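You operate a simulated robot arm through the tools that you are given. There is no shell and no other tool. Be economical: measure what you need, move in short steps, check, and stop when the job is done.

Carry out the task below with a simulated two-armed robot. There is one attempt and no reset: what you move stays moved.

Task
Take the clear measuring jug from the lower shelf of the yellow rack and leave it on the top shelf of the yellow rack. Then take the long glass pipe with blue and yellow ends and put it on the top shelf of the grey rack. Then take the short glass pipe with blue ends and put it on the top of the filter. Then fetch the beaker with the red rim and stand it on the shelf under the gasket table. The order counts. Set down upright: clear measuring jug, beaker with the red rim.
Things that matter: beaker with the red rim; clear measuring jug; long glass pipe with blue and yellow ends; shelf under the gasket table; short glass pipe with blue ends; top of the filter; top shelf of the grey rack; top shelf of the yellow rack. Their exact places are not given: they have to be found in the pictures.

It is judged by the outcome, as a careful person would: the job done as asked, and still so three seconds after it is handed in. It fails if anything else is knocked over, pushed out of place, dropped, spilled or broken.

Robot
Two 7-joint arms with fingered hands on one trunk, on a base that drives. Base frame: it is fixed to the floor where the robot stands at the start and does not move with it; the origin is under the middle of the robot, x ahead of it, y to its left, z up; the surface under the hand at the start is at about z = 1460. Lengths are in mm, angles in rad, forces in N, time in s.
The left shoulder is at the start at [21, 173, 1581], the right one opposite. With the tool pointing down near the work surface each hand reaches from about 320 to 740 mm from the robot's upright axis, wherever it stands, measured 20 degrees to its own side. Places, roughly: beaker with the red rim [-2250, 9250, 750]; clear measuring jug [500, 0, 750]; long glass pipe with blue and yell (25x8x7 cm) [-2900, -1400, 800]; shelf under the gasket table [-3600, 5600, 300]; short glass pipe with blue ends (20x8x7 cm) [-2300, 9100, 800]; top of the filter [-4700, 7400, 800]; top shelf of the grey rack [600, 1200, 1500]; top shelf of the yellow rack [500, 0, 1500]. Payload 3.5 kg a hand.
Tool frame (each hand has its own): the origin (TCP) lies between the finger pads and is the grasp point; the fingertips stand 30 mm ahead of it; z points along the fingers, y is the line along which they close. Largest opening 104 mm; the body of the gripper starts 35 mm behind the TCP. The gripper is a hand of 3 fingers: y runs from the thumb to the fingers, the wrist lies at [-15, -104, -178] in the tool frame.
Orientation is that of the tool frame in the base frame, as a unit quaternion [x, y, z, w]. With the fingers straight down and the wrist toward the robot, the tool's x, y and z point along [0, 1, 0], [1, 0, 0] and [0, 0, -1] of the base frame.

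Tools
- The arms move only by the tool jog_arm. It takes "left_moves", "right_moves" or both (then of equal length, played together; a hand with none holds still); each is a list of rows, each an object (a shift or turn left out is 0) with "travel": the shift along the tool's x, y, z in cm, a list of three; "angular": the turn, a rotation vector about the tool's x, y, z in rad, a list of three. In form: [{"travel": [dx, dy, dz], "angular": [rx, ry, rz]}, ...]. A call has 1 to 10 rows; each row is the pose to reach, as a shift and turn from the pose commanded when the call began, along the tool's axes at that moment. Each row takes 0.2 s and may step no farther than 50 mm and 0.15 rad from the row before; otherwise, the whole call is refused. A pose out of reach is approached as far as the arm can. The call stops where the force on the tool passes 40 N (or 10 N more than at its start, if that is more) or the arm is blocked; 0.2 s more then pass. In this call time passes only in rows, and 0.2 s behind the last. The reply holds the time, the measured pose of the TCP, the force on the tool along the base axes, the opening and the grip force, in the units named above and with some noise, with the torque about the TCP (base axes, N m) and any sound that the robot's microphone picked up.
- Cameras (640 x 400 px; columns grow to the right, rows downward): "scene" is now at [102.5, -10.7, 1766.9]; the picture's right is [-0.10, -1.00, 0.00], its down [-0.46, 0.05, -0.89] and it looks along [0.88, -0.09, -0.46] (base axes); focal length 214 px, centre (320, 200). "left" rides on the left gripper at [-64, -94, -117] in its tool frame; the picture's right is [-0.72, -0.33, 0.61], its down [0.64, -0.65, 0.40] and it looks along [0.27, 0.68, 0.68] (tool axes); focal length 238 px, centre (320, 200). "right" rides on the right gripper at [64, -94, -117] in its tool frame; the picture's right is [-0.72, 0.33, -0.61], its down [-0.64, -0.65, 0.40] and it looks along [-0.27, 0.68, 0.68] (tool axes); focal length 238 px, centre (320, 200).
- snapshot(camera): a new picture of that camera. The clock stands still meanwhile.
- raise_lower(by): slides the trunk up (or, below 0, down) by that many mm; the arms and the scene camera ride with it, the base frame stays. It gives what a move gives, with no picture.
- base_move(legs): drives the robot by 1 to 6 legs, each [ahead, left, turn to the left] in mm, mm and rad, along the robot's own axes; the way and the turn of a leg run together, so that a leg with both is an arc; at most 1500 mm and 3.142 rad a leg. The arms and the cameras ride along, it lands a little off, and it stops where it bumps. It gives what a move gives.
- finger_targets(index, middle, thumb_bend, thumb_turn, hand): sets how far each is bent, from 0 (flat) to 1 (curled in); at 0.3 the hand is open as for a grip, at 0.7 the pads meet at the TCP. One left out holds its place. A second passes; each finger stops where it meets its share of the squeeze, and holds until it gets a number again. It is the only way to open and close the hand. It gives what a move gives, with no picture; readings hold the bend of each and the force on the fingers (four entries, about 0 where the hand has none), thumb and palm. thumb_turn goes from beside the hand (0) to across from the fingers (1), as for a grip.
- turn_head(pan, tilt): turns the head with the scene camera to pan (to the left, within 1.501 rad either way) and tilt (down, from -0.506 to 1.204), counted from straight ahead of the robot. It gives what a move gives.
- pixel_to_xyz(camera, pixels): for up to 12 pixels [column, row] of the newest picture of that camera ("zoom" is the newest enlarged one), the place [x, y, z] in the base frame of the surface seen there, good to about 3 mm. The clock stands still meanwhile.
- close_up(camera, box): a new picture of the part [left, top, right, bottom] of that camera's present view, enlarged. The clock stands still meanwhile.
- hand_in(): hands the job in; it is judged then, once.

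Keep the steps short. Do not move on a guess: measure, check each grasp and each placing, and mend mistakes. In all there are 110 turns and 88 pictures (those below and enlarged ones count). Leave the grippers open and the arms clear of the work at the hand-in unless told otherwise, and finish with a single line.

The tools are called after "Emit:" as name(argument=value, ...) on one line, values as JSON. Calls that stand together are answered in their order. jog_arm: Moves the arms, as the interface text tells. Its arguments: {"type":"object","properties":{"left_moves":{"type":"array"},"right_moves":{"type":"array"}},"required":[]} The other tools are called the same way: raise_lower (by) slides the trunk up or down; finger_targets (index, middle, thumb_bend, thumb_turn, hand) moves the fingers one by one; base_move (legs) drives the base; turn_head (pan, tilt) turns the head that bears the scene camera; snapshot (camera) takes a picture; pixel_to_xyz (camera, pixels) gives the place of the surface under pixels of a picture; close_up (camera, box) takes an enlarged picture of a part of a camera's view; hand_in () hands the job in.

At the start:

```text
t: 0.0
left_tcp_pos: [497.9, 85.0, 1741.2]
left_tcp_rot: [0.706, 0.708, 0.0, 0.0]
left_force: [0.2, -0.5, -0.6]
left_moment: [-0.02, -0.05, -0.01]
left_opening: 103.6
left_grasp_force: 0.0
left_shape: jaw
left_bend: [0.3, 0.3, 0.3, 0.98]
left_finger forces: [0.1, 0.0, 0.0, 0.0, 0.0, 0.1]
right_tcp_pos: [420.6, -381.4, 1762.5]
right_tcp_rot: [0.708, 0.706, 0.0, -0.001]
right_force: [0.6, -0.1, 0.5]
right_moment: [0.04, -0.01, -0.01]
right_opening: 103.7
right_grasp_force: 0.1
right_shape: jaw
right_bend: [0.3, 0.3, 0.3, 0.98]
right_finger forces: [0.0, 0.0, 0.0, 0.1, 0.1, 0.0]
trunk travel left (down, up): [-675.0, 79.0]
robot x, y, heading: [0.1, -2.5, -0.001]
head pan, tilt: [-0.099, 0.48]
```

scene: 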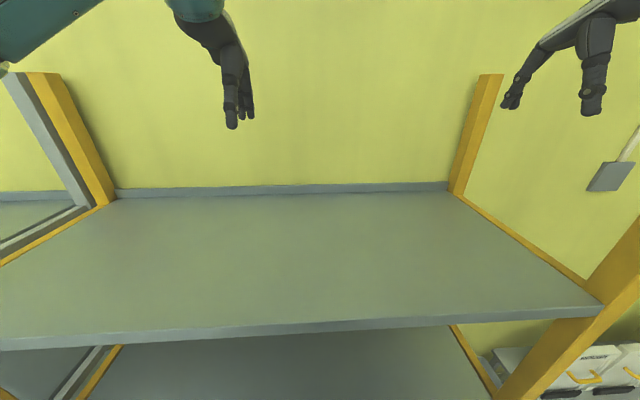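
right: 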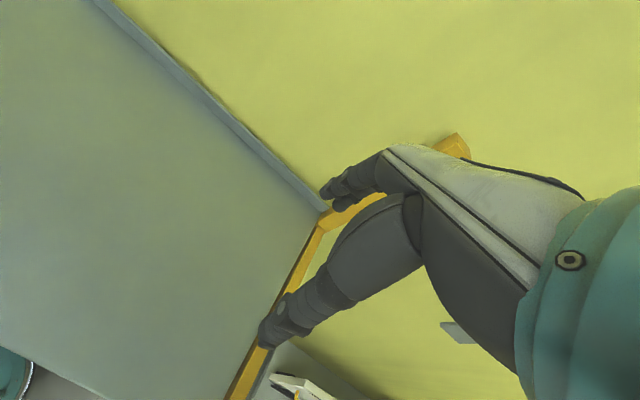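
left: 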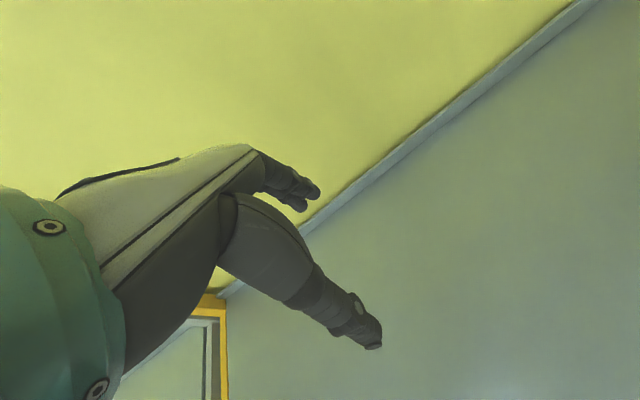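

The top shelf fills the scene view. I'll measure its edges and surface first.

Emit:
pixel_to_xyz(camera="scene", pixels=[[300, 320], [300, 335], [100, 338], [590, 308], [300, 250], [300, 195], [480, 150], [420, 370], [200, 380], [530, 385]])

Emit:
turn_head(pan=0, tilt=1.1)

Emit:
snapshot(camera="scene")

```text
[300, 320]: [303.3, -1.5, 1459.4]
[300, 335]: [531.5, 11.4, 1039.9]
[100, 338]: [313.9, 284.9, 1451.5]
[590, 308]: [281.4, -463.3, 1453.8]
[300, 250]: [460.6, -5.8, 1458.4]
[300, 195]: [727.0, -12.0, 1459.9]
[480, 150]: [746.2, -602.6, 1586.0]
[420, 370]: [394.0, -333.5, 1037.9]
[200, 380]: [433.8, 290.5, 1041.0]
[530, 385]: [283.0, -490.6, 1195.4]
```

```text
t: 1.0
left_tcp_pos: [497.7, 85.3, 1742.0]
left_tcp_rot: [0.707, 0.707, 0.0, 0.001]
left_force: [0.2, 0.4, -0.1]
left_moment: [-0.01, 0.02, 0.0]
left_opening: 103.6
left_grasp_force: 0.0
left_shape: jaw
left_bend: [0.3, 0.3, 0.3, 0.98]
left_finger forces: [0.0, 0.0, 0.1, 0.1, 0.1, 0.0]
right_tcp_pos: [420.8, -381.1, 1763.2]
right_tcp_rot: [0.708, 0.706, 0.0, 0.0]
right_force: [0.3, 0.1, -0.4]
right_moment: [0.0, -0.01, 0.0]
right_opening: 103.6
right_grasp_force: 0.0
right_shape: jaw
right_bend: [0.3, 0.3, 0.3, 0.98]
right_finger forces: [0.1, 0.1, 0.0, 0.1, 0.1, 0.0]
trunk travel left (down, up): [-675.0, 79.0]
robot x, y, heading: [1.8, -1.3, 0.001]
head pan, tilt: [0.0, 1.1]
```

```text
84 pictures are left
```

scene: 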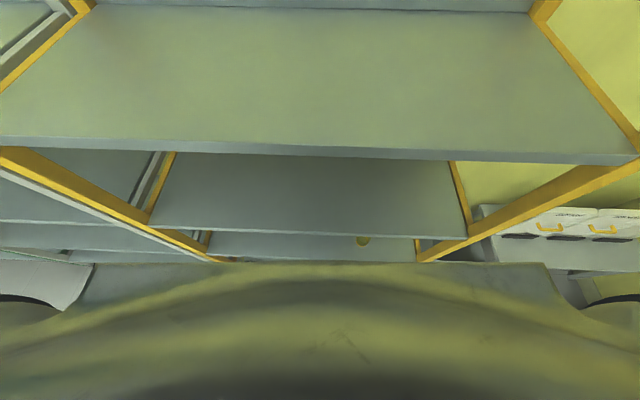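

Shelves at z≈1460 and 1040, with another lower, front edge x≈280. I'll back off 500 mm so the hands clear the rack, then look lower.

Emit:
base_move(legs=[[-500, 0, 0]])

Emit:
raise_lower(by=-500)

Emit:
turn_head(pan=0, tilt=0.5)

Emit:
snapshot(camera="scene")

```text
t: 3.9
left_tcp_pos: [6.5, 85.6, 1740.0]
left_tcp_rot: [0.706, 0.708, -0.001, -0.001]
left_force: [0.8, -1.1, 0.6]
left_moment: [-0.01, 0.03, 0.01]
left_opening: 103.7
left_grasp_force: 0.0
left_shape: jaw
left_bend: [0.3, 0.3, 0.3, 0.98]
left_finger forces: [0.0, 0.1, 0.0, 0.0, 0.0, 0.0]
right_tcp_pos: [-70.6, -380.7, 1762.0]
right_tcp_rot: [0.708, 0.706, 0.0, 0.0]
right_force: [0.2, 0.0, -0.5]
right_moment: [0.01, 0.01, 0.0]
right_opening: 103.4
right_grasp_force: 0.0
right_shape: jaw
right_bend: [0.3, 0.3, 0.3, 0.98]
right_finger forces: [0.1, 0.1, 0.0, 0.0, 0.0, 0.1]
trunk travel left (down, up): [-675.0, 79.0]
robot x, y, heading: [-493.6, 0.0, -0.001]
head pan, tilt: [0.0, 1.1]
```

```text
refused: -500 is not a number from -400 to 400
```

```text
t: 4.9
left_tcp_pos: [5.0, 86.8, 1740.5]
left_tcp_rot: [0.707, 0.707, 0.0, 0.0]
left_force: [-0.9, -0.7, -0.3]
left_moment: [0.02, -0.02, 0.0]
left_opening: 103.6
left_grasp_force: 0.1
left_shape: jaw
left_bend: [0.3, 0.3, 0.3, 0.98]
left_finger forces: [0.0, 0.0, 0.1, 0.0, 0.0, 0.1]
right_tcp_pos: [-71.0, -381.9, 1762.7]
right_tcp_rot: [0.708, 0.706, 0.0, 0.001]
right_force: [-0.6, 0.7, 0.4]
right_moment: [-0.01, 0.03, -0.01]
right_opening: 103.5
right_grasp_force: 0.0
right_shape: jaw
right_bend: [0.3, 0.3, 0.3, 0.98]
right_finger forces: [0.0, 0.0, 0.0, 0.0, 0.1, 0.0]
trunk travel left (down, up): [-675.0, 79.0]
robot x, y, heading: [-493.4, -3.4, -0.001]
head pan, tilt: [0.0, 0.499]
```

```text
83 pictures are left
```

scene: 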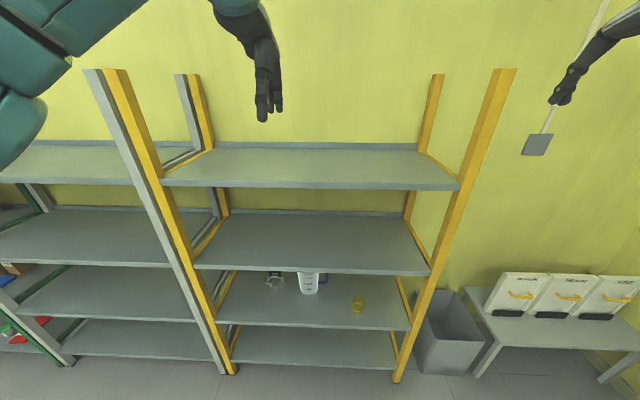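

The jug shows at about (308,284) on the third shelf, with other things beside it. I'll lower the trunk for a closer view.

Emit:
raise_lower(by=-400)

Emit:
raise_lower(by=-250)

Emit:
snapshot(camera="scene")

Emit:
close_up(camera="scene", box=[220, 140, 420, 265])

```text
t: 8.8
left_tcp_pos: [5.6, 85.7, 1341.6]
left_tcp_rot: [0.707, 0.707, 0.0, 0.0]
left_force: [0.1, 0.1, 0.5]
left_moment: [-0.01, 0.01, 0.0]
left_opening: 103.4
left_grasp_force: 0.1
left_shape: jaw
left_bend: [0.3, 0.3, 0.3, 0.98]
left_finger forces: [0.1, 0.0, 0.0, 0.0, 0.0, 0.0]
right_tcp_pos: [-72.5, -381.8, 1363.8]
right_tcp_rot: [0.708, 0.706, 0.0, 0.0]
right_force: [-0.1, 0.0, -1.7]
right_moment: [0.02, -0.01, -0.01]
right_opening: 103.6
right_grasp_force: 0.1
right_shape: jaw
right_bend: [0.3, 0.3, 0.3, 0.98]
right_finger forces: [0.0, 0.0, 0.1, 0.1, 0.0, 0.1]
trunk travel left (down, up): [-275.0, 479.0]
robot x, y, heading: [-490.3, -0.3, -0.001]
head pan, tilt: [0.0, 0.499]
```

```text
t: 11.3
left_tcp_pos: [5.1, 85.9, 1090.8]
left_tcp_rot: [0.707, 0.707, 0.0, 0.0]
left_force: [-0.2, -0.8, 0.2]
left_moment: [0.05, -0.03, 0.0]
left_opening: 103.7
left_grasp_force: 0.1
left_shape: jaw
left_bend: [0.3, 0.3, 0.3, 0.98]
left_finger forces: [0.0, 0.0, 0.0, 0.0, 0.1, 0.0]
right_tcp_pos: [-73.6, -380.3, 1112.4]
right_tcp_rot: [0.708, 0.706, 0.0, 0.001]
right_force: [0.1, 0.9, 0.0]
right_moment: [0.02, 0.02, 0.0]
right_opening: 103.5
right_grasp_force: 0.1
right_shape: jaw
right_bend: [0.3, 0.3, 0.3, 0.98]
right_finger forces: [0.1, 0.0, 0.0, 0.1, 0.0, 0.0]
trunk travel left (down, up): [-25.0, 729.0]
robot x, y, heading: [-492.5, 0.5, 0.002]
head pan, tilt: [0.0, 0.499]
```

```text
82 pictures are left
```

scene: 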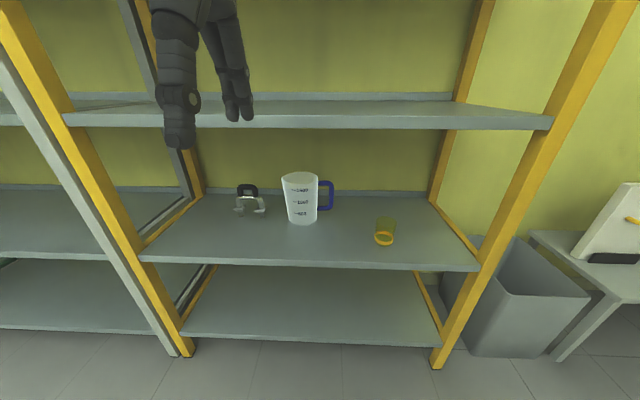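

```text
3.20 times, centred on (320, 202) of scene
```

zoom: 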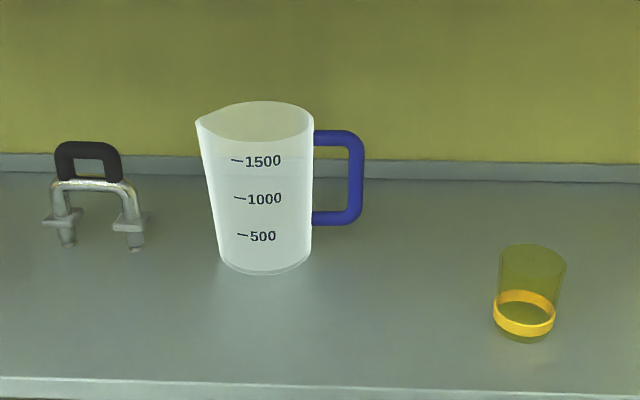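

Emit:
pixel_to_xyz(camera="zoom", pixels=[[265, 268], [202, 130], [312, 130], [260, 135], [258, 103], [355, 180], [330, 140], [330, 217], [85, 165], [525, 335], [260, 200], [300, 385]])

Emit:
pixel_to_xyz(camera="scene", pixels=[[225, 125], [300, 255], [150, 255], [470, 260], [300, 115], [110, 118], [520, 118], [180, 240], [160, 245], [480, 270]])

```text
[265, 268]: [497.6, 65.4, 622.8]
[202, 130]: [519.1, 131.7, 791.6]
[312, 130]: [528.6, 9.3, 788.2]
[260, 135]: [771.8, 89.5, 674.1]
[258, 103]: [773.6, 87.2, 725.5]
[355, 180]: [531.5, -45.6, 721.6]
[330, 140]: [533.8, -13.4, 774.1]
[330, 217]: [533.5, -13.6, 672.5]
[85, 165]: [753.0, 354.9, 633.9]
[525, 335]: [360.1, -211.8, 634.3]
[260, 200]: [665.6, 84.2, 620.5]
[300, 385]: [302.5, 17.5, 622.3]
```

```text
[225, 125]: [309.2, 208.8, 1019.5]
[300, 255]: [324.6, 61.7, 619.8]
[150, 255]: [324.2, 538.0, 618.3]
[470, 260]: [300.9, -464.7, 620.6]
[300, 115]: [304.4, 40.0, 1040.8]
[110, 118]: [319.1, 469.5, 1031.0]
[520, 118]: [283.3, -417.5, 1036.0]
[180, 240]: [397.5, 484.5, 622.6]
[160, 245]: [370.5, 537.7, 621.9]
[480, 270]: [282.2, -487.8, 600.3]
```

Jug axis is about (530,65), with its handle bar at about (533,-46), z 672–774. I plan to hook the handle with the right hand, palm to the left and pitched down. First I'll tuck the left arm back and turn the right hand about its tool z by 90°.

Emit:
jog_arm(right_moves=[{"angular": [0, 0, 0.15]}, {"angular": [0, 0, 0.3]}, {"angular": [0, 0, 0.45]}, {"angular": [0, 0, 0.6]}, {"angular": [0, 0, 0.75]}, {"angular": [0, 0, 0.9]}, {"angular": [0, 0, 1.05]}, {"angular": [0, 0, 1.2]}, {"angular": [0, 0, 1.35]}, {"angular": [0, 0, 1.5]}], left_moves=[{"travel": [1, -1.5, 0]}, {"travel": [2, -3, 0]}, {"travel": [3, -4.5, 0]}, {"travel": [4, -6, 0]}, {"travel": [5, -7.5, 0]}, {"travel": [6, -9, 0]}, {"travel": [7, -10.5, 0]}, {"travel": [8, -12, 0]}, {"travel": [9, -13.5, 0]}, {"travel": [10, -15, 0]}])

Emit:
jog_arm(right_moves=[{"angular": [0, 0.15, 0]}, {"angular": [0, 0.3, 0]}, {"angular": [0, 0.45, 0]}, {"angular": [0, 0.6, 0]}, {"angular": [0, 0.75, 0]}, {"angular": [0, 0.9, 0]}, {"angular": [0, 1.05, 0]}])

```text
t: 13.5
left_tcp_pos: [-127.9, 176.7, 1072.3]
left_tcp_rot: [0.708, 0.707, -0.001, 0.001]
left_force: [0.5, -0.7, 0.0]
left_moment: [0.02, -0.02, -0.01]
left_opening: 103.5
left_grasp_force: 0.0
left_shape: jaw
left_bend: [0.3, 0.3, 0.3, 0.98]
left_finger forces: [0.0, 0.0, 0.0, 0.0, 0.0, 0.0]
left hand out of reach, approached as far as the arm can: row 8, 9, 10
right_tcp_pos: [-70.0, -390.5, 1098.4]
right_tcp_rot: [0.999, 0.034, 0.001, 0.0]
right_force: [0.8, -0.1, -0.7]
right_moment: [-0.02, -0.01, 0.03]
right_opening: 103.7
right_grasp_force: 0.0
right_shape: jaw
right_bend: [0.3, 0.3, 0.3, 0.98]
right_finger forces: [0.1, 0.0, 0.0, 0.0, 0.0, 0.0]
right hand out of reach, approached as far as the arm can: row 10
trunk travel left (down, up): [-25.0, 729.0]
robot x, y, heading: [-495.6, 3.0, -0.006]
head pan, tilt: [0.0, 0.499]
```

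```text
t: 15.1
left_tcp_pos: [-127.2, 177.0, 1072.8]
left_tcp_rot: [0.708, 0.707, -0.001, 0.0]
left_force: [0.6, 0.9, -0.3]
left_moment: [0.04, 0.0, 0.01]
left_opening: 103.9
left_grasp_force: 0.1
left_shape: jaw
left_bend: [0.3, 0.3, 0.3, 0.98]
left_finger forces: [0.1, 0.1, 0.0, 0.0, 0.1, 0.0]
right_tcp_pos: [-70.8, -388.7, 1098.7]
right_tcp_rot: [0.864, 0.031, 0.502, -0.018]
right_force: [0.3, 0.1, -0.8]
right_moment: [-0.02, 0.0, -0.05]
right_opening: 103.4
right_grasp_force: 0.2
right_shape: jaw
right_bend: [0.3, 0.3, 0.3, 0.98]
right_finger forces: [0.1, 0.1, 0.1, 0.0, 0.0, 0.0]
trunk travel left (down, up): [-25.0, 729.0]
robot x, y, heading: [-490.7, -3.4, -0.002]
head pan, tilt: [0.0, 0.499]
```

The right hand is pitched 30° down as planned. Now I'll lower it to handle height (z≈732) in free space and half-close the thumb so it fits inside the handle.

Emit:
jog_arm(right_moves=[{"travel": [-3.9, 0, 2.25]}, {"travel": [-7.8, 0, 4.5]}, {"travel": [-11.7, 0, 6.75]}, {"travel": [-15.6, 0, 9]}, {"travel": [-19.5, 0, 11.25]}, {"travel": [-23.4, 0, 13.5]}, {"travel": [-27.3, 0, 15.75]}, {"travel": [-31.2, 0, 18]}])

Emit:
finger_targets(hand="right", thumb_bend=0.48)

Emit:
turn_head(pan=-0.4, tilt=0.6)

Emit:
snapshot(camera="scene")

Emit:
snapshot(camera="right")

```text
t: 17.1
left_tcp_pos: [-127.4, 177.6, 1072.1]
left_tcp_rot: [0.708, 0.707, -0.001, 0.001]
left_force: [0.4, -0.1, 0.1]
left_moment: [-0.03, -0.04, 0.02]
left_opening: 103.9
left_grasp_force: 0.1
left_shape: jaw
left_bend: [0.3, 0.3, 0.3, 0.98]
left_finger forces: [0.0, 0.0, 0.0, 0.0, 0.1, 0.0]
right_tcp_pos: [24.2, -494.1, 834.9]
right_tcp_rot: [0.772, 0.049, 0.631, 0.05]
right_force: [0.4, 0.6, -1.1]
right_moment: [-0.01, 0.06, 0.02]
right_opening: 103.9
right_grasp_force: 0.1
right_shape: jaw
right_bend: [0.3, 0.3, 0.3, 0.98]
right_finger forces: [0.1, 0.0, 0.0, 0.0, 0.0, 0.1]
right hand out of reach, approached as far as the arm can: row 1, 2, 3, 4, 5, 6, 7, 8
trunk travel left (down, up): [-25.0, 729.0]
robot x, y, heading: [-492.2, -6.0, -0.003]
head pan, tilt: [0.0, 0.499]
stopped in row 8 (right hand): the arm was blocked; the commanded pose is now the measured one
```

```text
t: 18.1
left_tcp_pos: [-126.3, 176.6, 1071.8]
left_tcp_rot: [0.708, 0.707, -0.001, 0.001]
left_force: [-0.4, 0.1, -0.2]
left_moment: [0.02, -0.01, -0.02]
left_opening: 103.7
left_grasp_force: 0.0
left_shape: jaw
left_bend: [0.3, 0.3, 0.3, 0.98]
left_finger forces: [0.0, 0.0, 0.0, 0.1, 0.0, 0.0]
right_tcp_pos: [24.4, -493.4, 833.5]
right_tcp_rot: [0.772, 0.049, 0.632, 0.051]
right_force: [-0.4, 0.5, 0.2]
right_moment: [0.04, 0.0, -0.02]
right_opening: 80.4
right_grasp_force: 0.0
right_shape: fingers
right_bend: [0.3, 0.3, 0.48, 0.98]
right_finger forces: [0.0, 0.0, 0.0, 0.1, 0.0, 0.0]
trunk travel left (down, up): [-25.0, 729.0]
robot x, y, heading: [-492.8, 0.2, 0.001]
head pan, tilt: [0.0, 0.499]
```

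```text
t: 19.0
left_tcp_pos: [-129.0, 177.2, 1071.9]
left_tcp_rot: [0.708, 0.707, 0.0, 0.001]
left_force: [0.2, -0.2, 1.0]
left_moment: [-0.01, 0.04, 0.0]
left_opening: 103.5
left_grasp_force: 0.1
left_shape: jaw
left_bend: [0.3, 0.3, 0.3, 0.98]
left_finger forces: [0.1, 0.0, 0.0, 0.0, 0.1, 0.0]
right_tcp_pos: [23.8, -494.1, 833.1]
right_tcp_rot: [0.773, 0.049, 0.631, 0.051]
right_force: [0.4, 0.3, -0.6]
right_moment: [-0.01, 0.0, 0.01]
right_opening: 80.8
right_grasp_force: 0.0
right_shape: fingers
right_bend: [0.3, 0.3, 0.48, 0.98]
right_finger forces: [0.0, 0.1, 0.1, 0.2, 0.1, 0.0]
trunk travel left (down, up): [-25.0, 729.0]
robot x, y, heading: [-493.1, 0.7, -0.003]
head pan, tilt: [-0.4, 0.6]
```

```text
80 pictures are left
```

scene: 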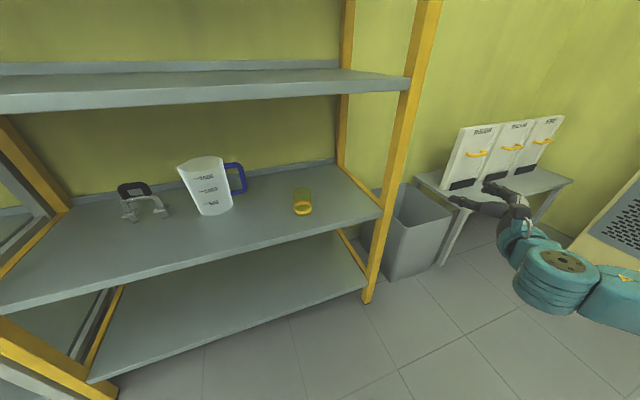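

```text
79 pictures are left
```

right: 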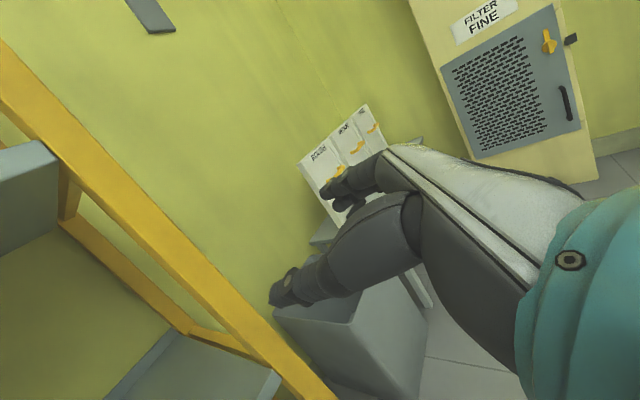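

The arm hit a joint limit, with its elbow out to the side. I'll bring the hand forward and toward the centre line, which is still clear of the rack, to get a better arm shape.

Emit:
jog_arm(right_moves=[{"travel": [-0.2, -4, 2]}, {"travel": [-0.4, -8, 4]}, {"travel": [-0.6, -12, 6]}, {"travel": [-0.8, -16, 8]}, {"travel": [-1, -20, 10]}, {"travel": [-5, -22, 10]}, {"travel": [-8, -22, 11]}])

```text
t: 20.6
left_tcp_pos: [-127.2, 177.5, 1071.8]
left_tcp_rot: [0.707, 0.707, 0.0, 0.001]
left_force: [-0.1, -0.4, 0.2]
left_moment: [0.0, 0.0, 0.01]
left_opening: 103.3
left_grasp_force: 0.1
left_shape: jaw
left_bend: [0.3, 0.3, 0.3, 0.98]
left_finger forces: [0.0, 0.0, 0.1, 0.0, 0.1, 0.1]
right_tcp_pos: [61.1, -452.1, 846.9]
right_tcp_rot: [0.773, 0.05, 0.631, 0.049]
right_force: [0.0, 0.1, 0.9]
right_moment: [0.0, 0.01, 0.0]
right_opening: 80.6
right_grasp_force: 0.0
right_shape: fingers
right_bend: [0.3, 0.3, 0.48, 0.98]
right_finger forces: [0.1, 0.0, 0.0, 0.1, 0.0, 0.0]
right hand out of reach, approached as far as the arm can: row 1, 2, 3, 4, 5, 6, 7
trunk travel left (down, up): [-25.0, 729.0]
robot x, y, heading: [-495.9, -2.5, -0.001]
head pan, tilt: [-0.4, 0.6]
```

The right wrist is at its limit in that palm direction. The mirror case, left hand with palm to the right and elbow out left, should be natural for this arm. I'll bring the right hand back up to pointing down and turn the left hand by 90°.

Emit:
jog_arm(right_moves=[{"travel": [2, 0, -1], "angular": [0, -0.14, 0]}, {"travel": [4, 0, -2], "angular": [0, -0.28, 0]}, {"travel": [6, 0, -3], "angular": [0, -0.42, 0]}, {"travel": [8, 0, -4], "angular": [0, -0.56, 0]}, {"travel": [10, 0, -5], "angular": [0, -0.7, 0]}, {"travel": [12, 0, -6], "angular": [0, -0.84, 0]}, {"travel": [14, 0, -7], "angular": [0, -0.98, 0]}, {"travel": [16, 0, -8], "angular": [0, -1.12, 0]}, {"travel": [18, 0, -9], "angular": [0, -1.26, 0]}, {"travel": [20, 0, -10], "angular": [0, -1.37, 0]}], left_moves=[{"travel": [0, 0.5, 0], "angular": [0, 0, 0.15]}, {"travel": [0, 1, 0], "angular": [0, 0, 0.3]}, {"travel": [0, 1.5, 0], "angular": [0, 0, 0.45]}, {"travel": [0, 2, 0], "angular": [0, 0, 0.6]}, {"travel": [0, 2.5, 0], "angular": [0, 0, 0.75]}, {"travel": [0, 3, 0], "angular": [0, 0, 0.9]}, {"travel": [0, 3.5, 0], "angular": [0, 0, 1.05]}, {"travel": [0, 4, 0], "angular": [0, 0, 1.2]}, {"travel": [0, 4.5, 0], "angular": [0, 0, 1.35]}, {"travel": [0, 5, 0], "angular": [0, 0, 1.5]}])

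Emit:
jog_arm(left_moves=[{"angular": [0, 0.15, 0]}, {"angular": [0, 0.3, 0]}, {"angular": [0, 0.45, 0]}, {"angular": [0, 0.6, 0]}, {"angular": [0, 0.75, 0]}, {"angular": [0, 0.9, 0]}, {"angular": [0, 1.05, 0]}])

```text
t: 22.8
left_tcp_pos: [-77.9, 177.2, 1072.1]
left_tcp_rot: [0.999, 0.033, -0.001, 0.001]
left_force: [-0.3, -0.2, 0.3]
left_moment: [0.03, -0.01, -0.02]
left_opening: 103.7
left_grasp_force: 0.0
left_shape: jaw
left_bend: [0.3, 0.3, 0.3, 0.98]
left_finger forces: [0.0, 0.0, 0.0, 0.0, 0.0, 0.0]
right_tcp_pos: [117.2, -447.2, 1030.1]
right_tcp_rot: [0.997, 0.007, -0.001, 0.071]
right_force: [-0.1, 0.8, 0.2]
right_moment: [-0.02, -0.01, 0.0]
right_opening: 80.5
right_grasp_force: 0.1
right_shape: fingers
right_bend: [0.3, 0.3, 0.48, 0.98]
right_finger forces: [0.0, 0.0, 0.0, 0.0, 0.0, 0.1]
right hand out of reach, approached as far as the arm can: row 1, 2, 6, 7, 8, 9, 10
trunk travel left (down, up): [-25.0, 729.0]
robot x, y, heading: [-489.4, 1.8, -0.003]
head pan, tilt: [-0.4, 0.6]
```

```text
t: 24.4
left_tcp_pos: [-125.0, 148.0, 1050.8]
left_tcp_rot: [0.879, 0.032, 0.475, -0.015]
left_force: [-0.7, 0.6, -0.3]
left_moment: [-0.02, -0.05, 0.02]
left_opening: 103.6
left_grasp_force: 0.0
left_shape: jaw
left_bend: [0.3, 0.3, 0.3, 0.98]
left_finger forces: [0.1, 0.0, 0.1, 0.0, 0.0, 0.1]
left hand out of reach, approached as far as the arm can: row 1, 2, 3, 4, 5, 6, 7
right_tcp_pos: [118.1, -449.3, 1029.7]
right_tcp_rot: [0.998, 0.006, 0.0, 0.069]
right_force: [0.0, -0.3, 0.2]
right_moment: [-0.01, 0.0, 0.03]
right_opening: 80.4
right_grasp_force: 0.1
right_shape: fingers
right_bend: [0.3, 0.3, 0.48, 0.98]
right_finger forces: [0.0, 0.1, 0.1, 0.0, 0.0, 0.1]
trunk travel left (down, up): [-25.0, 729.0]
robot x, y, heading: [-494.8, -1.9, 0.001]
head pan, tilt: [-0.4, 0.6]
```

The left hand accepted the orientation and is slightly too close in. I'll move it forward and down.

Emit:
jog_arm(left_moves=[{"travel": [0, 0, 4]}, {"travel": [-1.5, 0, 8]}, {"travel": [-4, 0, 12]}, {"travel": [-6.5, 0, 16]}, {"travel": [-9, 0, 20]}, {"travel": [-11.5, 0, 22]}, {"travel": [-14.3, 0, 24]}], right_moves=[{"travel": [0, 0, 0], "angular": [0, 0, -0.14]}, {"travel": [0, 0, 0], "angular": [0, 0, -0.28]}, {"travel": [0, 0, 0], "angular": [0, 0, -0.42]}, {"travel": [0, 0, 0], "angular": [0, 0, -0.56]}, {"travel": [0, 0, 0], "angular": [0, 0, -0.7]}, {"travel": [0, 0, 0], "angular": [0, 0, -0.84]}, {"travel": [0, 0, 0], "angular": [0, 0, -0.98]}])

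```text
t: 26.0
left_tcp_pos: [-118.1, 141.7, 1041.1]
left_tcp_rot: [0.88, 0.033, 0.474, -0.015]
left_force: [0.2, -0.3, 0.5]
left_moment: [0.01, 0.02, 0.0]
left_opening: 103.5
left_grasp_force: 0.0
left_shape: jaw
left_bend: [0.3, 0.3, 0.3, 0.98]
left_finger forces: [0.1, 0.0, 0.0, 0.0, 0.0, 0.0]
left hand out of reach, approached as far as the arm can: row 1, 2, 3, 4, 5, 6, 7
right_tcp_pos: [119.1, -449.4, 1026.5]
right_tcp_rot: [0.877, 0.476, -0.034, 0.063]
right_force: [0.3, -0.3, 0.5]
right_moment: [0.03, 0.02, 0.01]
right_opening: 80.4
right_grasp_force: 0.0
right_shape: fingers
right_bend: [0.3, 0.3, 0.48, 0.98]
right_finger forces: [0.0, 0.0, 0.0, 0.0, 0.1, 0.0]
trunk travel left (down, up): [-25.0, 729.0]
robot x, y, heading: [-493.9, 4.7, -0.001]
head pan, tilt: [-0.4, 0.6]
```

The left hand is stuck there too. I'll look at its arm shape to understand the limit.

Emit:
turn_head(pan=0.6, tilt=0.5)

Emit:
snapshot(camera="scene")

```text
t: 27.3
left_tcp_pos: [-118.6, 142.0, 1040.8]
left_tcp_rot: [0.88, 0.033, 0.474, -0.016]
left_force: [0.5, 0.2, 0.1]
left_moment: [0.0, -0.02, 0.0]
left_opening: 103.6
left_grasp_force: 0.1
left_shape: jaw
left_bend: [0.3, 0.3, 0.3, 0.98]
left_finger forces: [0.0, 0.0, 0.1, 0.0, 0.0, 0.1]
right_tcp_pos: [118.0, -450.4, 1028.0]
right_tcp_rot: [0.878, 0.474, -0.032, 0.061]
right_force: [0.7, -0.9, 0.5]
right_moment: [-0.03, -0.01, 0.0]
right_opening: 80.5
right_grasp_force: 0.0
right_shape: fingers
right_bend: [0.3, 0.3, 0.48, 0.98]
right_finger forces: [0.0, 0.0, 0.0, 0.1, 0.0, 0.0]
trunk travel left (down, up): [-25.0, 729.0]
robot x, y, heading: [-494.6, 3.1, -0.001]
head pan, tilt: [0.6, 0.499]
```

```text
78 pictures are left
```

scene: 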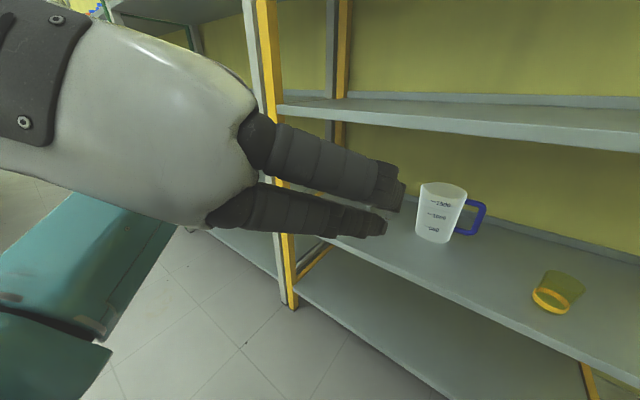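

The trouble is the order of turning: I bent the wrist sideways instead of pitching first and then rolling the forearm. I'll return both hands to the straight-down pose, then pitch the right hand up.

Emit:
jog_arm(left_moves=[{"angular": [0, -0.15, 0]}, {"angular": [0, -0.3, 0]}, {"angular": [0, -0.45, 0]}, {"angular": [0, -0.6, 0]}, {"angular": [0, -0.75, 0]}, {"angular": [0, -0.9, 0]}, {"angular": [0, -1.0, 0]}], right_moves=[{"angular": [0, 0, -0.1]}, {"angular": [0, 0, -0.2]}, {"angular": [0, 0, -0.3]}, {"angular": [0, 0, -0.4]}, {"angular": [0, 0, -0.5]}, {"angular": [0, 0, -0.6]}, {"angular": [0, 0, -0.6]}])

Emit:
jog_arm(left_moves=[{"angular": [0, 0, -0.15]}, {"angular": [0, 0, -0.3]}, {"angular": [0, 0, -0.45]}, {"angular": [0, 0, -0.6]}, {"angular": [0, 0, -0.75]}, {"angular": [0, 0, -0.9]}, {"angular": [0, 0, -1.05]}, {"angular": [0, 0, -1.2]}, {"angular": [0, 0, -1.35]}, {"angular": [0, 0, -1.5]}], right_moves=[{"angular": [-0.1, 0, 0]}, {"angular": [-0.2, 0, 0]}, {"angular": [-0.3, 0, 0]}, {"angular": [-0.4, 0, 0]}, {"angular": [-0.5, 0, 0]}, {"angular": [-0.6, 0, 0]}, {"angular": [-0.7, 0, 0]}, {"angular": [-0.8, 0, 0]}, {"angular": [-0.9, 0, 0]}, {"angular": [-1.0, 0, 0]}])

```text
t: 28.9
left_tcp_pos: [-115.7, 143.6, 1040.8]
left_tcp_rot: [0.999, 0.035, -0.007, 0.002]
left_force: [0.8, -0.3, -0.4]
left_moment: [0.02, 0.01, 0.0]
left_opening: 103.6
left_grasp_force: 0.1
left_shape: jaw
left_bend: [0.3, 0.3, 0.3, 0.98]
left_finger forces: [0.0, 0.1, 0.0, 0.0, 0.1, 0.0]
right_tcp_pos: [118.8, -449.9, 1027.2]
right_tcp_rot: [0.696, 0.714, -0.049, 0.049]
right_force: [0.1, 0.1, -0.4]
right_moment: [-0.01, 0.03, -0.03]
right_opening: 80.8
right_grasp_force: 0.1
right_shape: fingers
right_bend: [0.3, 0.3, 0.48, 0.98]
right_finger forces: [0.0, 0.0, 0.0, 0.1, 0.1, 0.0]
trunk travel left (down, up): [-25.0, 729.0]
robot x, y, heading: [-491.1, -1.7, -0.0]
head pan, tilt: [0.6, 0.499]
```

```text
t: 31.1
left_tcp_pos: [-116.0, 143.9, 1040.0]
left_tcp_rot: [0.706, 0.708, -0.005, -0.003]
left_force: [-0.8, 0.5, 1.2]
left_moment: [0.0, 0.0, 0.02]
left_opening: 103.8
left_grasp_force: 0.1
left_shape: jaw
left_bend: [0.3, 0.3, 0.3, 0.98]
left_finger forces: [0.1, 0.0, 0.0, 0.0, 0.0, 0.1]
right_tcp_pos: [118.1, -449.6, 1028.2]
right_tcp_rot: [0.588, 0.649, 0.3, 0.378]
right_force: [0.3, -0.4, -0.6]
right_moment: [0.0, 0.0, -0.04]
right_opening: 80.7
right_grasp_force: 0.0
right_shape: fingers
right_bend: [0.3, 0.3, 0.48, 0.98]
right_finger forces: [0.0, 0.0, 0.0, 0.1, 0.0, 0.0]
trunk travel left (down, up): [-25.0, 729.0]
robot x, y, heading: [-492.6, 3.0, 0.003]
head pan, tilt: [0.6, 0.499]
```

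Pitching up worked fully. Now I'll roll the forearm about tool z while moving toward the centre and down.

Emit:
jog_arm(right_moves=[{"travel": [2.3, -1.9, 0.7], "angular": [0, 0, 0.15]}, {"travel": [4.6, -3.8, 1.4], "angular": [0, 0, 0.3]}, {"travel": [6.9, -5.7, 2.1], "angular": [0, 0, 0.45]}, {"travel": [9.2, -7.6, 2.8], "angular": [0, 0, 0.6]}, {"travel": [11.5, -9.5, 3.5], "angular": [0, 0, 0.75]}, {"travel": [13.8, -11.4, 4.2], "angular": [0, 0, 0.9]}, {"travel": [16.1, -13.3, 4.9], "angular": [0, 0, 1.05]}, {"travel": [18.4, -15.2, 5.6], "angular": [0, 0, 1.2]}, {"travel": [20.7, -17.1, 6.3], "angular": [0, 0, 1.35]}, {"travel": [23, -19, 7], "angular": [0, 0, 1.5]}])

```text
t: 33.5
left_tcp_pos: [-115.4, 144.2, 1040.3]
left_tcp_rot: [0.707, 0.707, -0.004, -0.003]
left_force: [0.1, -0.2, -0.2]
left_moment: [0.03, 0.03, 0.02]
left_opening: 103.8
left_grasp_force: 0.1
left_shape: jaw
left_bend: [0.3, 0.3, 0.3, 0.98]
left_finger forces: [0.1, 0.0, 0.0, 0.1, 0.0, 0.0]
right_tcp_pos: [75.8, -270.1, 821.2]
right_tcp_rot: [0.857, 0.087, 0.493, 0.124]
right_force: [0.0, 0.3, -0.4]
right_moment: [0.0, 0.01, -0.05]
right_opening: 80.4
right_grasp_force: 0.1
right_shape: fingers
right_bend: [0.3, 0.3, 0.48, 0.98]
right_finger forces: [0.1, 0.0, 0.0, 0.1, 0.1, 0.1]
right hand out of reach, approached as far as the arm can: row 4, 5, 6, 7, 8
trunk travel left (down, up): [-25.0, 729.0]
robot x, y, heading: [-495.0, -2.1, -0.0]
head pan, tilt: [0.6, 0.499]
stopped in row 10 (right hand): the arm was blocked; the commanded pose is now the measured one
```

That worked: the right hand is at (76,-270,821) with the palm facing left. Next I'll go down about 9 cm, yawing slightly left.

Emit:
jog_arm(right_moves=[{"travel": [-1.5, -0.5, 0.9], "angular": [0.07, 0.02, 0.02]}, {"travel": [-3, -1, 1.8], "angular": [0.14, 0.04, 0.04]}, {"travel": [-4.5, -1.5, 2.7], "angular": [0.21, 0.06, 0.06]}, {"travel": [-6, -2, 3.6], "angular": [0.28, 0.09, 0.08]}, {"travel": [-7.5, -2.7, 4.5], "angular": [0.33, 0.12, 0.1]}])

Emit:
turn_head(pan=-0.3, tilt=0.6)

Emit:
snapshot(camera="scene")

```text
t: 34.6
left_tcp_pos: [-116.4, 144.1, 1040.2]
left_tcp_rot: [0.707, 0.707, -0.005, -0.003]
left_force: [0.5, -0.5, 0.0]
left_moment: [0.0, 0.01, -0.01]
left_opening: 103.7
left_grasp_force: 0.1
left_shape: jaw
left_bend: [0.3, 0.3, 0.3, 0.98]
left_finger forces: [0.0, 0.1, 0.1, 0.0, 0.0, 0.0]
right_tcp_pos: [96.0, -290.3, 809.7]
right_tcp_rot: [0.803, 0.165, 0.571, 0.039]
right_force: [0.0, -1.5, -0.4]
right_moment: [-0.02, -0.02, -0.02]
right_opening: 80.5
right_grasp_force: 0.0
right_shape: fingers
right_bend: [0.3, 0.3, 0.48, 0.98]
right_finger forces: [0.1, 0.0, 0.0, 0.0, 0.1, 0.0]
trunk travel left (down, up): [-25.0, 729.0]
robot x, y, heading: [-491.4, 0.5, -0.004]
head pan, tilt: [0.6, 0.499]
stopped in row 5 (right hand): the arm was blocked; the commanded pose is now the measured one
```

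```text
t: 35.8
left_tcp_pos: [-116.4, 142.9, 1040.7]
left_tcp_rot: [0.707, 0.707, -0.006, -0.002]
left_force: [3.9, 1.6, 2.7]
left_moment: [-0.32, 0.75, 0.16]
left_opening: 103.7
left_grasp_force: 0.2
left_shape: jaw
left_bend: [0.3, 0.3, 0.3, 0.98]
left_finger forces: [0.0, 0.0, 0.0, 0.1, 0.0, 0.0]
right_tcp_pos: [96.5, -290.6, 809.0]
right_tcp_rot: [0.803, 0.167, 0.571, 0.039]
right_force: [-0.8, 0.7, 0.0]
right_moment: [-0.03, 0.01, 0.02]
right_opening: 80.6
right_grasp_force: 0.1
right_shape: fingers
right_bend: [0.3, 0.3, 0.48, 0.98]
right_finger forces: [0.0, 0.0, 0.1, 0.1, 0.0, 0.0]
trunk travel left (down, up): [-25.0, 729.0]
robot x, y, heading: [-489.3, -1.9, 0.002]
head pan, tilt: [-0.3, 0.6]
```

```text
77 pictures are left
```

scene: 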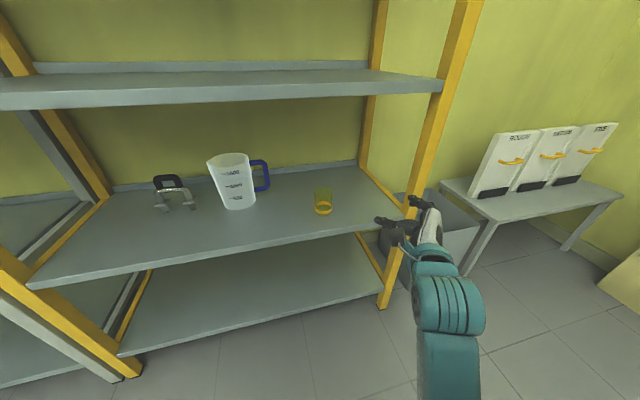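

The posture is natural now. I'll lower the trunk the last 25 mm and try to extend forward and down.

Emit:
raise_lower(by=-25)

Emit:
jog_arm(right_moves=[{"travel": [-0.9, 0, 2.4]}, {"travel": [-1.8, 0, 4.8]}, {"travel": [-2.8, 0, 7.3]}, {"travel": [-5, -0.5, 8]}])

```text
t: 36.2
left_tcp_pos: [-110.5, 145.0, 1023.0]
left_tcp_rot: [0.702, 0.712, -0.011, -0.005]
left_force: [0.3, -0.2, -0.1]
left_moment: [0.02, -0.04, 0.01]
left_opening: 103.6
left_grasp_force: 0.0
left_shape: jaw
left_bend: [0.3, 0.3, 0.3, 0.98]
left_finger forces: [0.0, 0.0, 0.0, 0.0, 0.0, 0.0]
right_tcp_pos: [99.0, -305.9, 795.2]
right_tcp_rot: [0.802, 0.211, 0.551, 0.099]
right_force: [0.4, 0.8, 0.7]
right_moment: [0.03, 0.05, 0.0]
right_opening: 80.6
right_grasp_force: 0.1
right_shape: fingers
right_bend: [0.3, 0.3, 0.48, 0.98]
right_finger forces: [0.0, 0.1, 0.0, 0.0, 0.0, 0.0]
trunk travel left (down, up): [-9.0, 745.0]
robot x, y, heading: [-492.8, -1.4, -0.001]
head pan, tilt: [-0.3, 0.6]
stopped: the force on the tool passed its limit at 50 N (the readings are from after the stop); the commanded pose is now the measured one
```

```text
t: 37.5
left_tcp_pos: [-111.1, 145.2, 1021.9]
left_tcp_rot: [0.702, 0.712, -0.01, -0.005]
left_force: [-0.1, -0.1, 0.0]
left_moment: [0.01, 0.0, 0.0]
left_opening: 103.7
left_grasp_force: 0.1
left_shape: jaw
left_bend: [0.3, 0.3, 0.3, 0.98]
left_finger forces: [0.1, 0.0, 0.0, 0.0, 0.1, 0.1]
right_tcp_pos: [158.2, -343.7, 738.7]
right_tcp_rot: [0.792, 0.236, 0.543, 0.147]
right_force: [0.0, -0.1, -0.2]
right_moment: [-0.01, 0.0, -0.02]
right_opening: 80.7
right_grasp_force: 0.2
right_shape: fingers
right_bend: [0.3, 0.3, 0.48, 0.98]
right_finger forces: [0.0, 0.0, 0.1, 0.1, 0.1, 0.1]
trunk travel left (down, up): [-9.0, 745.0]
robot x, y, heading: [-492.7, -1.3, 0.002]
head pan, tilt: [-0.3, 0.6]
stopped in row 4 (right hand): the arm was blocked; the commanded pose is now the measured one
```

Trunk travel is done: the elbow touches the robot's own base. The hand is now at handle height (739), but the closing axis is tilted 29°. I'll try rolling it level in place.

Emit:
jog_arm(right_moves=[{"angular": [0, 0, 0.12]}, {"angular": [0, 0, 0.24]}, {"angular": [0, 0, 0.36]}, {"angular": [0, 0, 0.48]}])

```text
t: 38.5
left_tcp_pos: [-110.2, 144.2, 1022.2]
left_tcp_rot: [0.702, 0.713, -0.011, -0.006]
left_force: [1.0, 0.1, 0.3]
left_moment: [-0.04, 0.01, 0.0]
left_opening: 103.3
left_grasp_force: 0.0
left_shape: jaw
left_bend: [0.3, 0.3, 0.3, 0.98]
left_finger forces: [0.0, 0.0, 0.1, 0.1, 0.0, 0.1]
right_tcp_pos: [157.3, -354.3, 743.2]
right_tcp_rot: [0.826, 0.048, 0.561, 0.035]
right_force: [0.8, -0.2, 0.0]
right_moment: [0.01, 0.03, -0.02]
right_opening: 80.6
right_grasp_force: 0.0
right_shape: fingers
right_bend: [0.3, 0.3, 0.48, 0.98]
right_finger forces: [0.1, 0.0, 0.1, 0.0, 0.0, 0.0]
trunk travel left (down, up): [-9.0, 745.0]
robot x, y, heading: [-492.5, -2.1, 0.001]
head pan, tilt: [-0.3, 0.6]
```

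The hand is level now: z_t≈(0.93,0,-0.37), closing along y. I'll raise the left hand 16 cm so it clears the second shelf, then drive sideways and forward, stopping about 100 mm short of the handle.

Emit:
jog_arm(left_moves=[{"travel": [0, 0, -4]}, {"travel": [0, 0, -8]}, {"travel": [0, 0, -12]}, {"travel": [0, 0, -16]}])

Emit:
base_move(legs=[[0, 306, 0], [270, 0, 0]])

Emit:
turn_head(pan=-0.5, tilt=0.6)

Emit:
snapshot(camera="scene")

Emit:
snapshot(camera="right")

```text
t: 39.5
left_tcp_pos: [-51.9, 132.6, 1101.3]
left_tcp_rot: [0.704, 0.71, -0.012, -0.002]
left_force: [0.3, 0.2, -0.4]
left_moment: [0.0, 0.04, 0.02]
left_opening: 103.8
left_grasp_force: 0.0
left_shape: jaw
left_bend: [0.3, 0.3, 0.3, 0.98]
left_finger forces: [0.1, 0.1, 0.0, 0.0, 0.0, 0.0]
left hand out of reach, approached as far as the arm can: row 2, 3, 4
right_tcp_pos: [157.9, -354.0, 744.4]
right_tcp_rot: [0.824, 0.048, 0.564, 0.033]
right_force: [-0.1, -0.1, 0.5]
right_moment: [-0.02, -0.03, 0.03]
right_opening: 80.5
right_grasp_force: 0.1
right_shape: fingers
right_bend: [0.3, 0.3, 0.48, 0.98]
right_finger forces: [0.0, 0.0, 0.0, 0.0, 0.0, 0.0]
trunk travel left (down, up): [-9.0, 745.0]
robot x, y, heading: [-493.7, -0.1, 0.002]
head pan, tilt: [-0.3, 0.6]
```

```text
t: 43.0
left_tcp_pos: [216.1, 436.2, 1102.3]
left_tcp_rot: [0.705, 0.709, -0.012, -0.003]
left_force: [0.1, -0.4, -0.1]
left_moment: [0.04, 0.01, -0.01]
left_opening: 103.7
left_grasp_force: 0.1
left_shape: jaw
left_bend: [0.3, 0.3, 0.3, 0.98]
left_finger forces: [0.0, 0.1, 0.0, 0.0, 0.0, 0.0]
right_tcp_pos: [426.0, -50.3, 746.9]
right_tcp_rot: [0.823, 0.047, 0.566, 0.034]
right_force: [-0.5, -0.2, 0.3]
right_moment: [-0.02, 0.02, -0.02]
right_opening: 80.5
right_grasp_force: 0.1
right_shape: fingers
right_bend: [0.3, 0.3, 0.48, 0.98]
right_finger forces: [0.0, 0.1, 0.1, 0.1, 0.1, 0.0]
trunk travel left (down, up): [-9.0, 745.0]
robot x, y, heading: [-222.5, 302.9, -0.006]
head pan, tilt: [-0.3, 0.6]
```

```text
t: 43.8
left_tcp_pos: [215.7, 435.5, 1101.9]
left_tcp_rot: [0.704, 0.71, -0.013, -0.003]
left_force: [-0.5, 0.0, 0.0]
left_moment: [0.01, -0.02, -0.02]
left_opening: 103.9
left_grasp_force: 0.0
left_shape: jaw
left_bend: [0.3, 0.3, 0.3, 0.98]
left_finger forces: [0.0, 0.1, 0.0, 0.0, 0.1, 0.0]
right_tcp_pos: [424.4, -51.1, 749.0]
right_tcp_rot: [0.822, 0.047, 0.567, 0.036]
right_force: [0.6, -0.9, 0.6]
right_moment: [0.0, 0.02, 0.02]
right_opening: 80.8
right_grasp_force: 0.0
right_shape: fingers
right_bend: [0.3, 0.3, 0.48, 0.98]
right_finger forces: [0.0, 0.0, 0.1, 0.0, 0.1, 0.1]
trunk travel left (down, up): [-9.0, 745.0]
robot x, y, heading: [-224.5, 302.4, -0.004]
head pan, tilt: [-0.499, 0.6]
```

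```text
76 pictures are left
```

scene: 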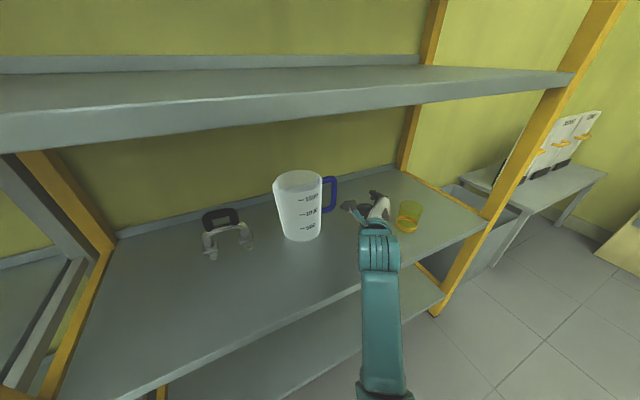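

```text
75 pictures are left
```

right: 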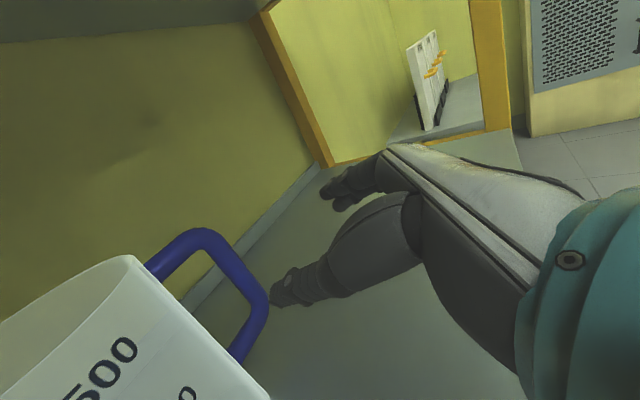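

The thumb looks in line with the bar. I'll measure handle points in this picture.

Emit:
pixel_to_xyz(camera="right", pixels=[[245, 285], [225, 260], [200, 235], [170, 258], [252, 325], [283, 295], [335, 195], [230, 290], [150, 285], [258, 300]])

Emit:
close_up(camera="scene", box=[260, 150, 440, 262])

```text
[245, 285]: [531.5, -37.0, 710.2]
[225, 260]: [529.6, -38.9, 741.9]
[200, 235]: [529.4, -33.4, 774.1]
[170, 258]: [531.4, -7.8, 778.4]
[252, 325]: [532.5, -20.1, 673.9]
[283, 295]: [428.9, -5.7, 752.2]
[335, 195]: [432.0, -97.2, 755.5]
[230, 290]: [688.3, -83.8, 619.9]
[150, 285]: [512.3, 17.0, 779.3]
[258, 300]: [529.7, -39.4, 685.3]
```

```text
3.56 times, centred on (350, 206) of scene
```

zoom: 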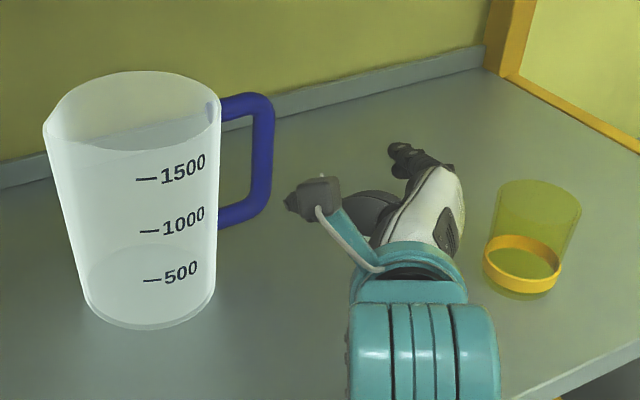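

The bar centre is about (537,-44) and the thumb is near y=-6, close to the jug wall. I'll shift the hand 11 mm right and 20 mm down, then check before advancing.

Emit:
jog_arm(right_moves=[{"travel": [-1, 0.45, 0.36]}, {"travel": [-2, 0.9, 0.72]}])

Emit:
base_move(legs=[[70, 0, 0]])

Emit:
snapshot(camera="right")

```text
t: 44.4
left_tcp_pos: [214.8, 435.6, 1101.3]
left_tcp_rot: [0.704, 0.71, -0.012, -0.003]
left_force: [-0.3, 0.7, -0.7]
left_moment: [0.01, 0.02, 0.0]
left_opening: 103.6
left_grasp_force: 0.0
left_shape: jaw
left_bend: [0.3, 0.3, 0.3, 0.98]
left_finger forces: [0.0, 0.0, 0.0, 0.1, 0.0, 0.0]
right_tcp_pos: [424.4, -66.2, 731.5]
right_tcp_rot: [0.821, 0.051, 0.566, 0.044]
right_force: [-0.2, 0.9, 0.0]
right_moment: [0.02, -0.03, 0.01]
right_opening: 80.8
right_grasp_force: 0.0
right_shape: fingers
right_bend: [0.3, 0.3, 0.48, 0.98]
right_finger forces: [0.1, 0.0, 0.0, 0.0, 0.0, 0.0]
trunk travel left (down, up): [-9.0, 745.0]
robot x, y, heading: [-223.8, 305.7, -0.006]
head pan, tilt: [-0.499, 0.6]
```

```text
t: 45.4
left_tcp_pos: [285.2, 436.0, 1102.0]
left_tcp_rot: [0.705, 0.709, -0.012, -0.003]
left_force: [1.2, 0.0, -0.2]
left_moment: [0.02, 0.03, -0.01]
left_opening: 104.0
left_grasp_force: 0.0
left_shape: jaw
left_bend: [0.3, 0.3, 0.3, 0.98]
left_finger forces: [0.0, 0.0, 0.0, 0.0, 0.1, 0.1]
right_tcp_pos: [494.5, -68.0, 731.2]
right_tcp_rot: [0.821, 0.05, 0.567, 0.042]
right_force: [-0.6, 0.3, -0.2]
right_moment: [0.02, -0.02, -0.02]
right_opening: 80.6
right_grasp_force: 0.1
right_shape: fingers
right_bend: [0.3, 0.3, 0.48, 0.98]
right_finger forces: [0.0, 0.0, 0.0, 0.0, 0.0, 0.1]
trunk travel left (down, up): [-9.0, 745.0]
robot x, y, heading: [-156.6, 306.7, -0.002]
head pan, tilt: [-0.499, 0.6]
```

```text
73 pictures are left
```

right: 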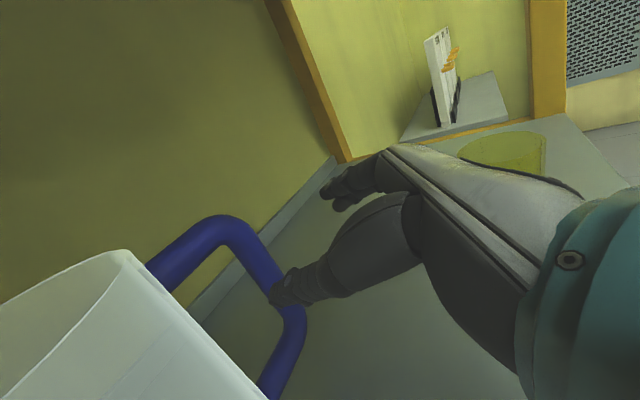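

The thumb tip overlaps the bar in the picture. I'll measure both.

Emit:
pixel_to_xyz(camera="right", pixels=[[277, 290], [285, 300], [290, 272], [310, 280], [258, 255], [270, 275], [285, 340], [298, 310], [330, 195], [365, 170], [240, 245], [190, 245]])

Emit:
close_up(camera="right", box=[130, 160, 450, 360])

```text
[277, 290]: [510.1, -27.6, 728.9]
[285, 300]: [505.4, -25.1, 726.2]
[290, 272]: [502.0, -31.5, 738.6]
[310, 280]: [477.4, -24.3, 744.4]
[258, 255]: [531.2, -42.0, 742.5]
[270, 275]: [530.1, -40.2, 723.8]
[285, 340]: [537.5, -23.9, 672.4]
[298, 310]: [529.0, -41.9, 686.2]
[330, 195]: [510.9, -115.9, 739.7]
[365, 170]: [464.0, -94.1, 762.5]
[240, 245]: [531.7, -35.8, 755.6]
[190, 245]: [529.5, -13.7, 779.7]
```

```text
2.00 times, centred on (290, 260) of right
```

zoom: 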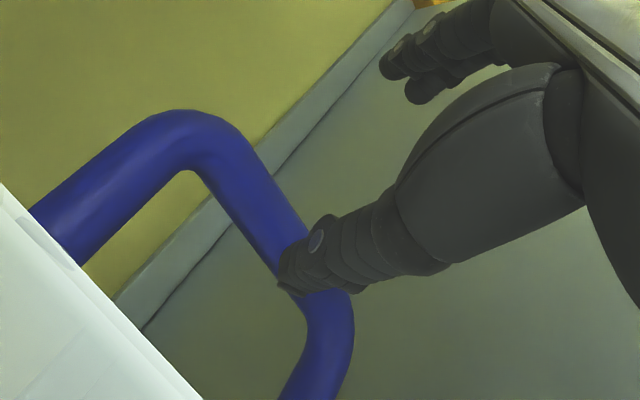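

The thumb's left surface is at y≈-27, so it would hit the bar. I'll shift the hand 17 mm left and then drive forward 45 mm.

Emit:
jog_arm(right_moves=[{"travel": [0.1, -0.85, 0]}, {"travel": [0.2, -1.7, 0]}])

Emit:
close_up(camera="right", box=[130, 160, 450, 360])

```text
t: 46.0
left_tcp_pos: [283.9, 435.8, 1102.3]
left_tcp_rot: [0.704, 0.71, -0.013, -0.002]
left_force: [-0.6, 0.2, 0.1]
left_moment: [-0.01, 0.01, 0.02]
left_opening: 104.0
left_grasp_force: 0.0
left_shape: jaw
left_bend: [0.3, 0.3, 0.3, 0.98]
left_finger forces: [0.1, 0.0, 0.0, 0.0, 0.0, 0.0]
right_tcp_pos: [496.6, -63.6, 745.0]
right_tcp_rot: [0.815, 0.058, 0.573, 0.066]
right_force: [0.9, -0.2, -0.9]
right_moment: [0.01, 0.0, -0.01]
right_opening: 80.6
right_grasp_force: 0.2
right_shape: fingers
right_bend: [0.3, 0.3, 0.48, 0.98]
right_finger forces: [0.0, 0.0, 0.1, 0.0, 0.0, 0.1]
trunk travel left (down, up): [-9.0, 745.0]
robot x, y, heading: [-155.7, 303.3, -0.003]
head pan, tilt: [-0.499, 0.6]
```

```text
2.00 times, centred on (290, 260) of right
```

zoom: 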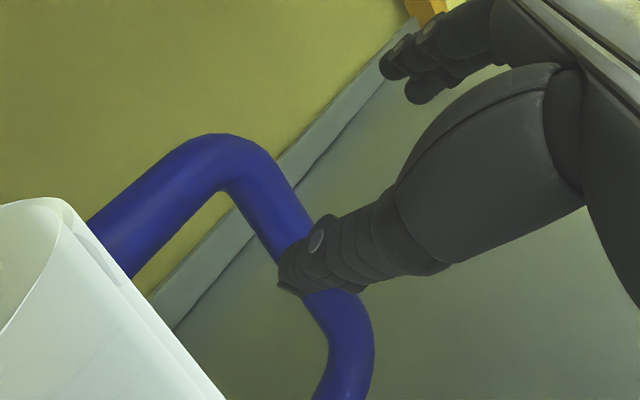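

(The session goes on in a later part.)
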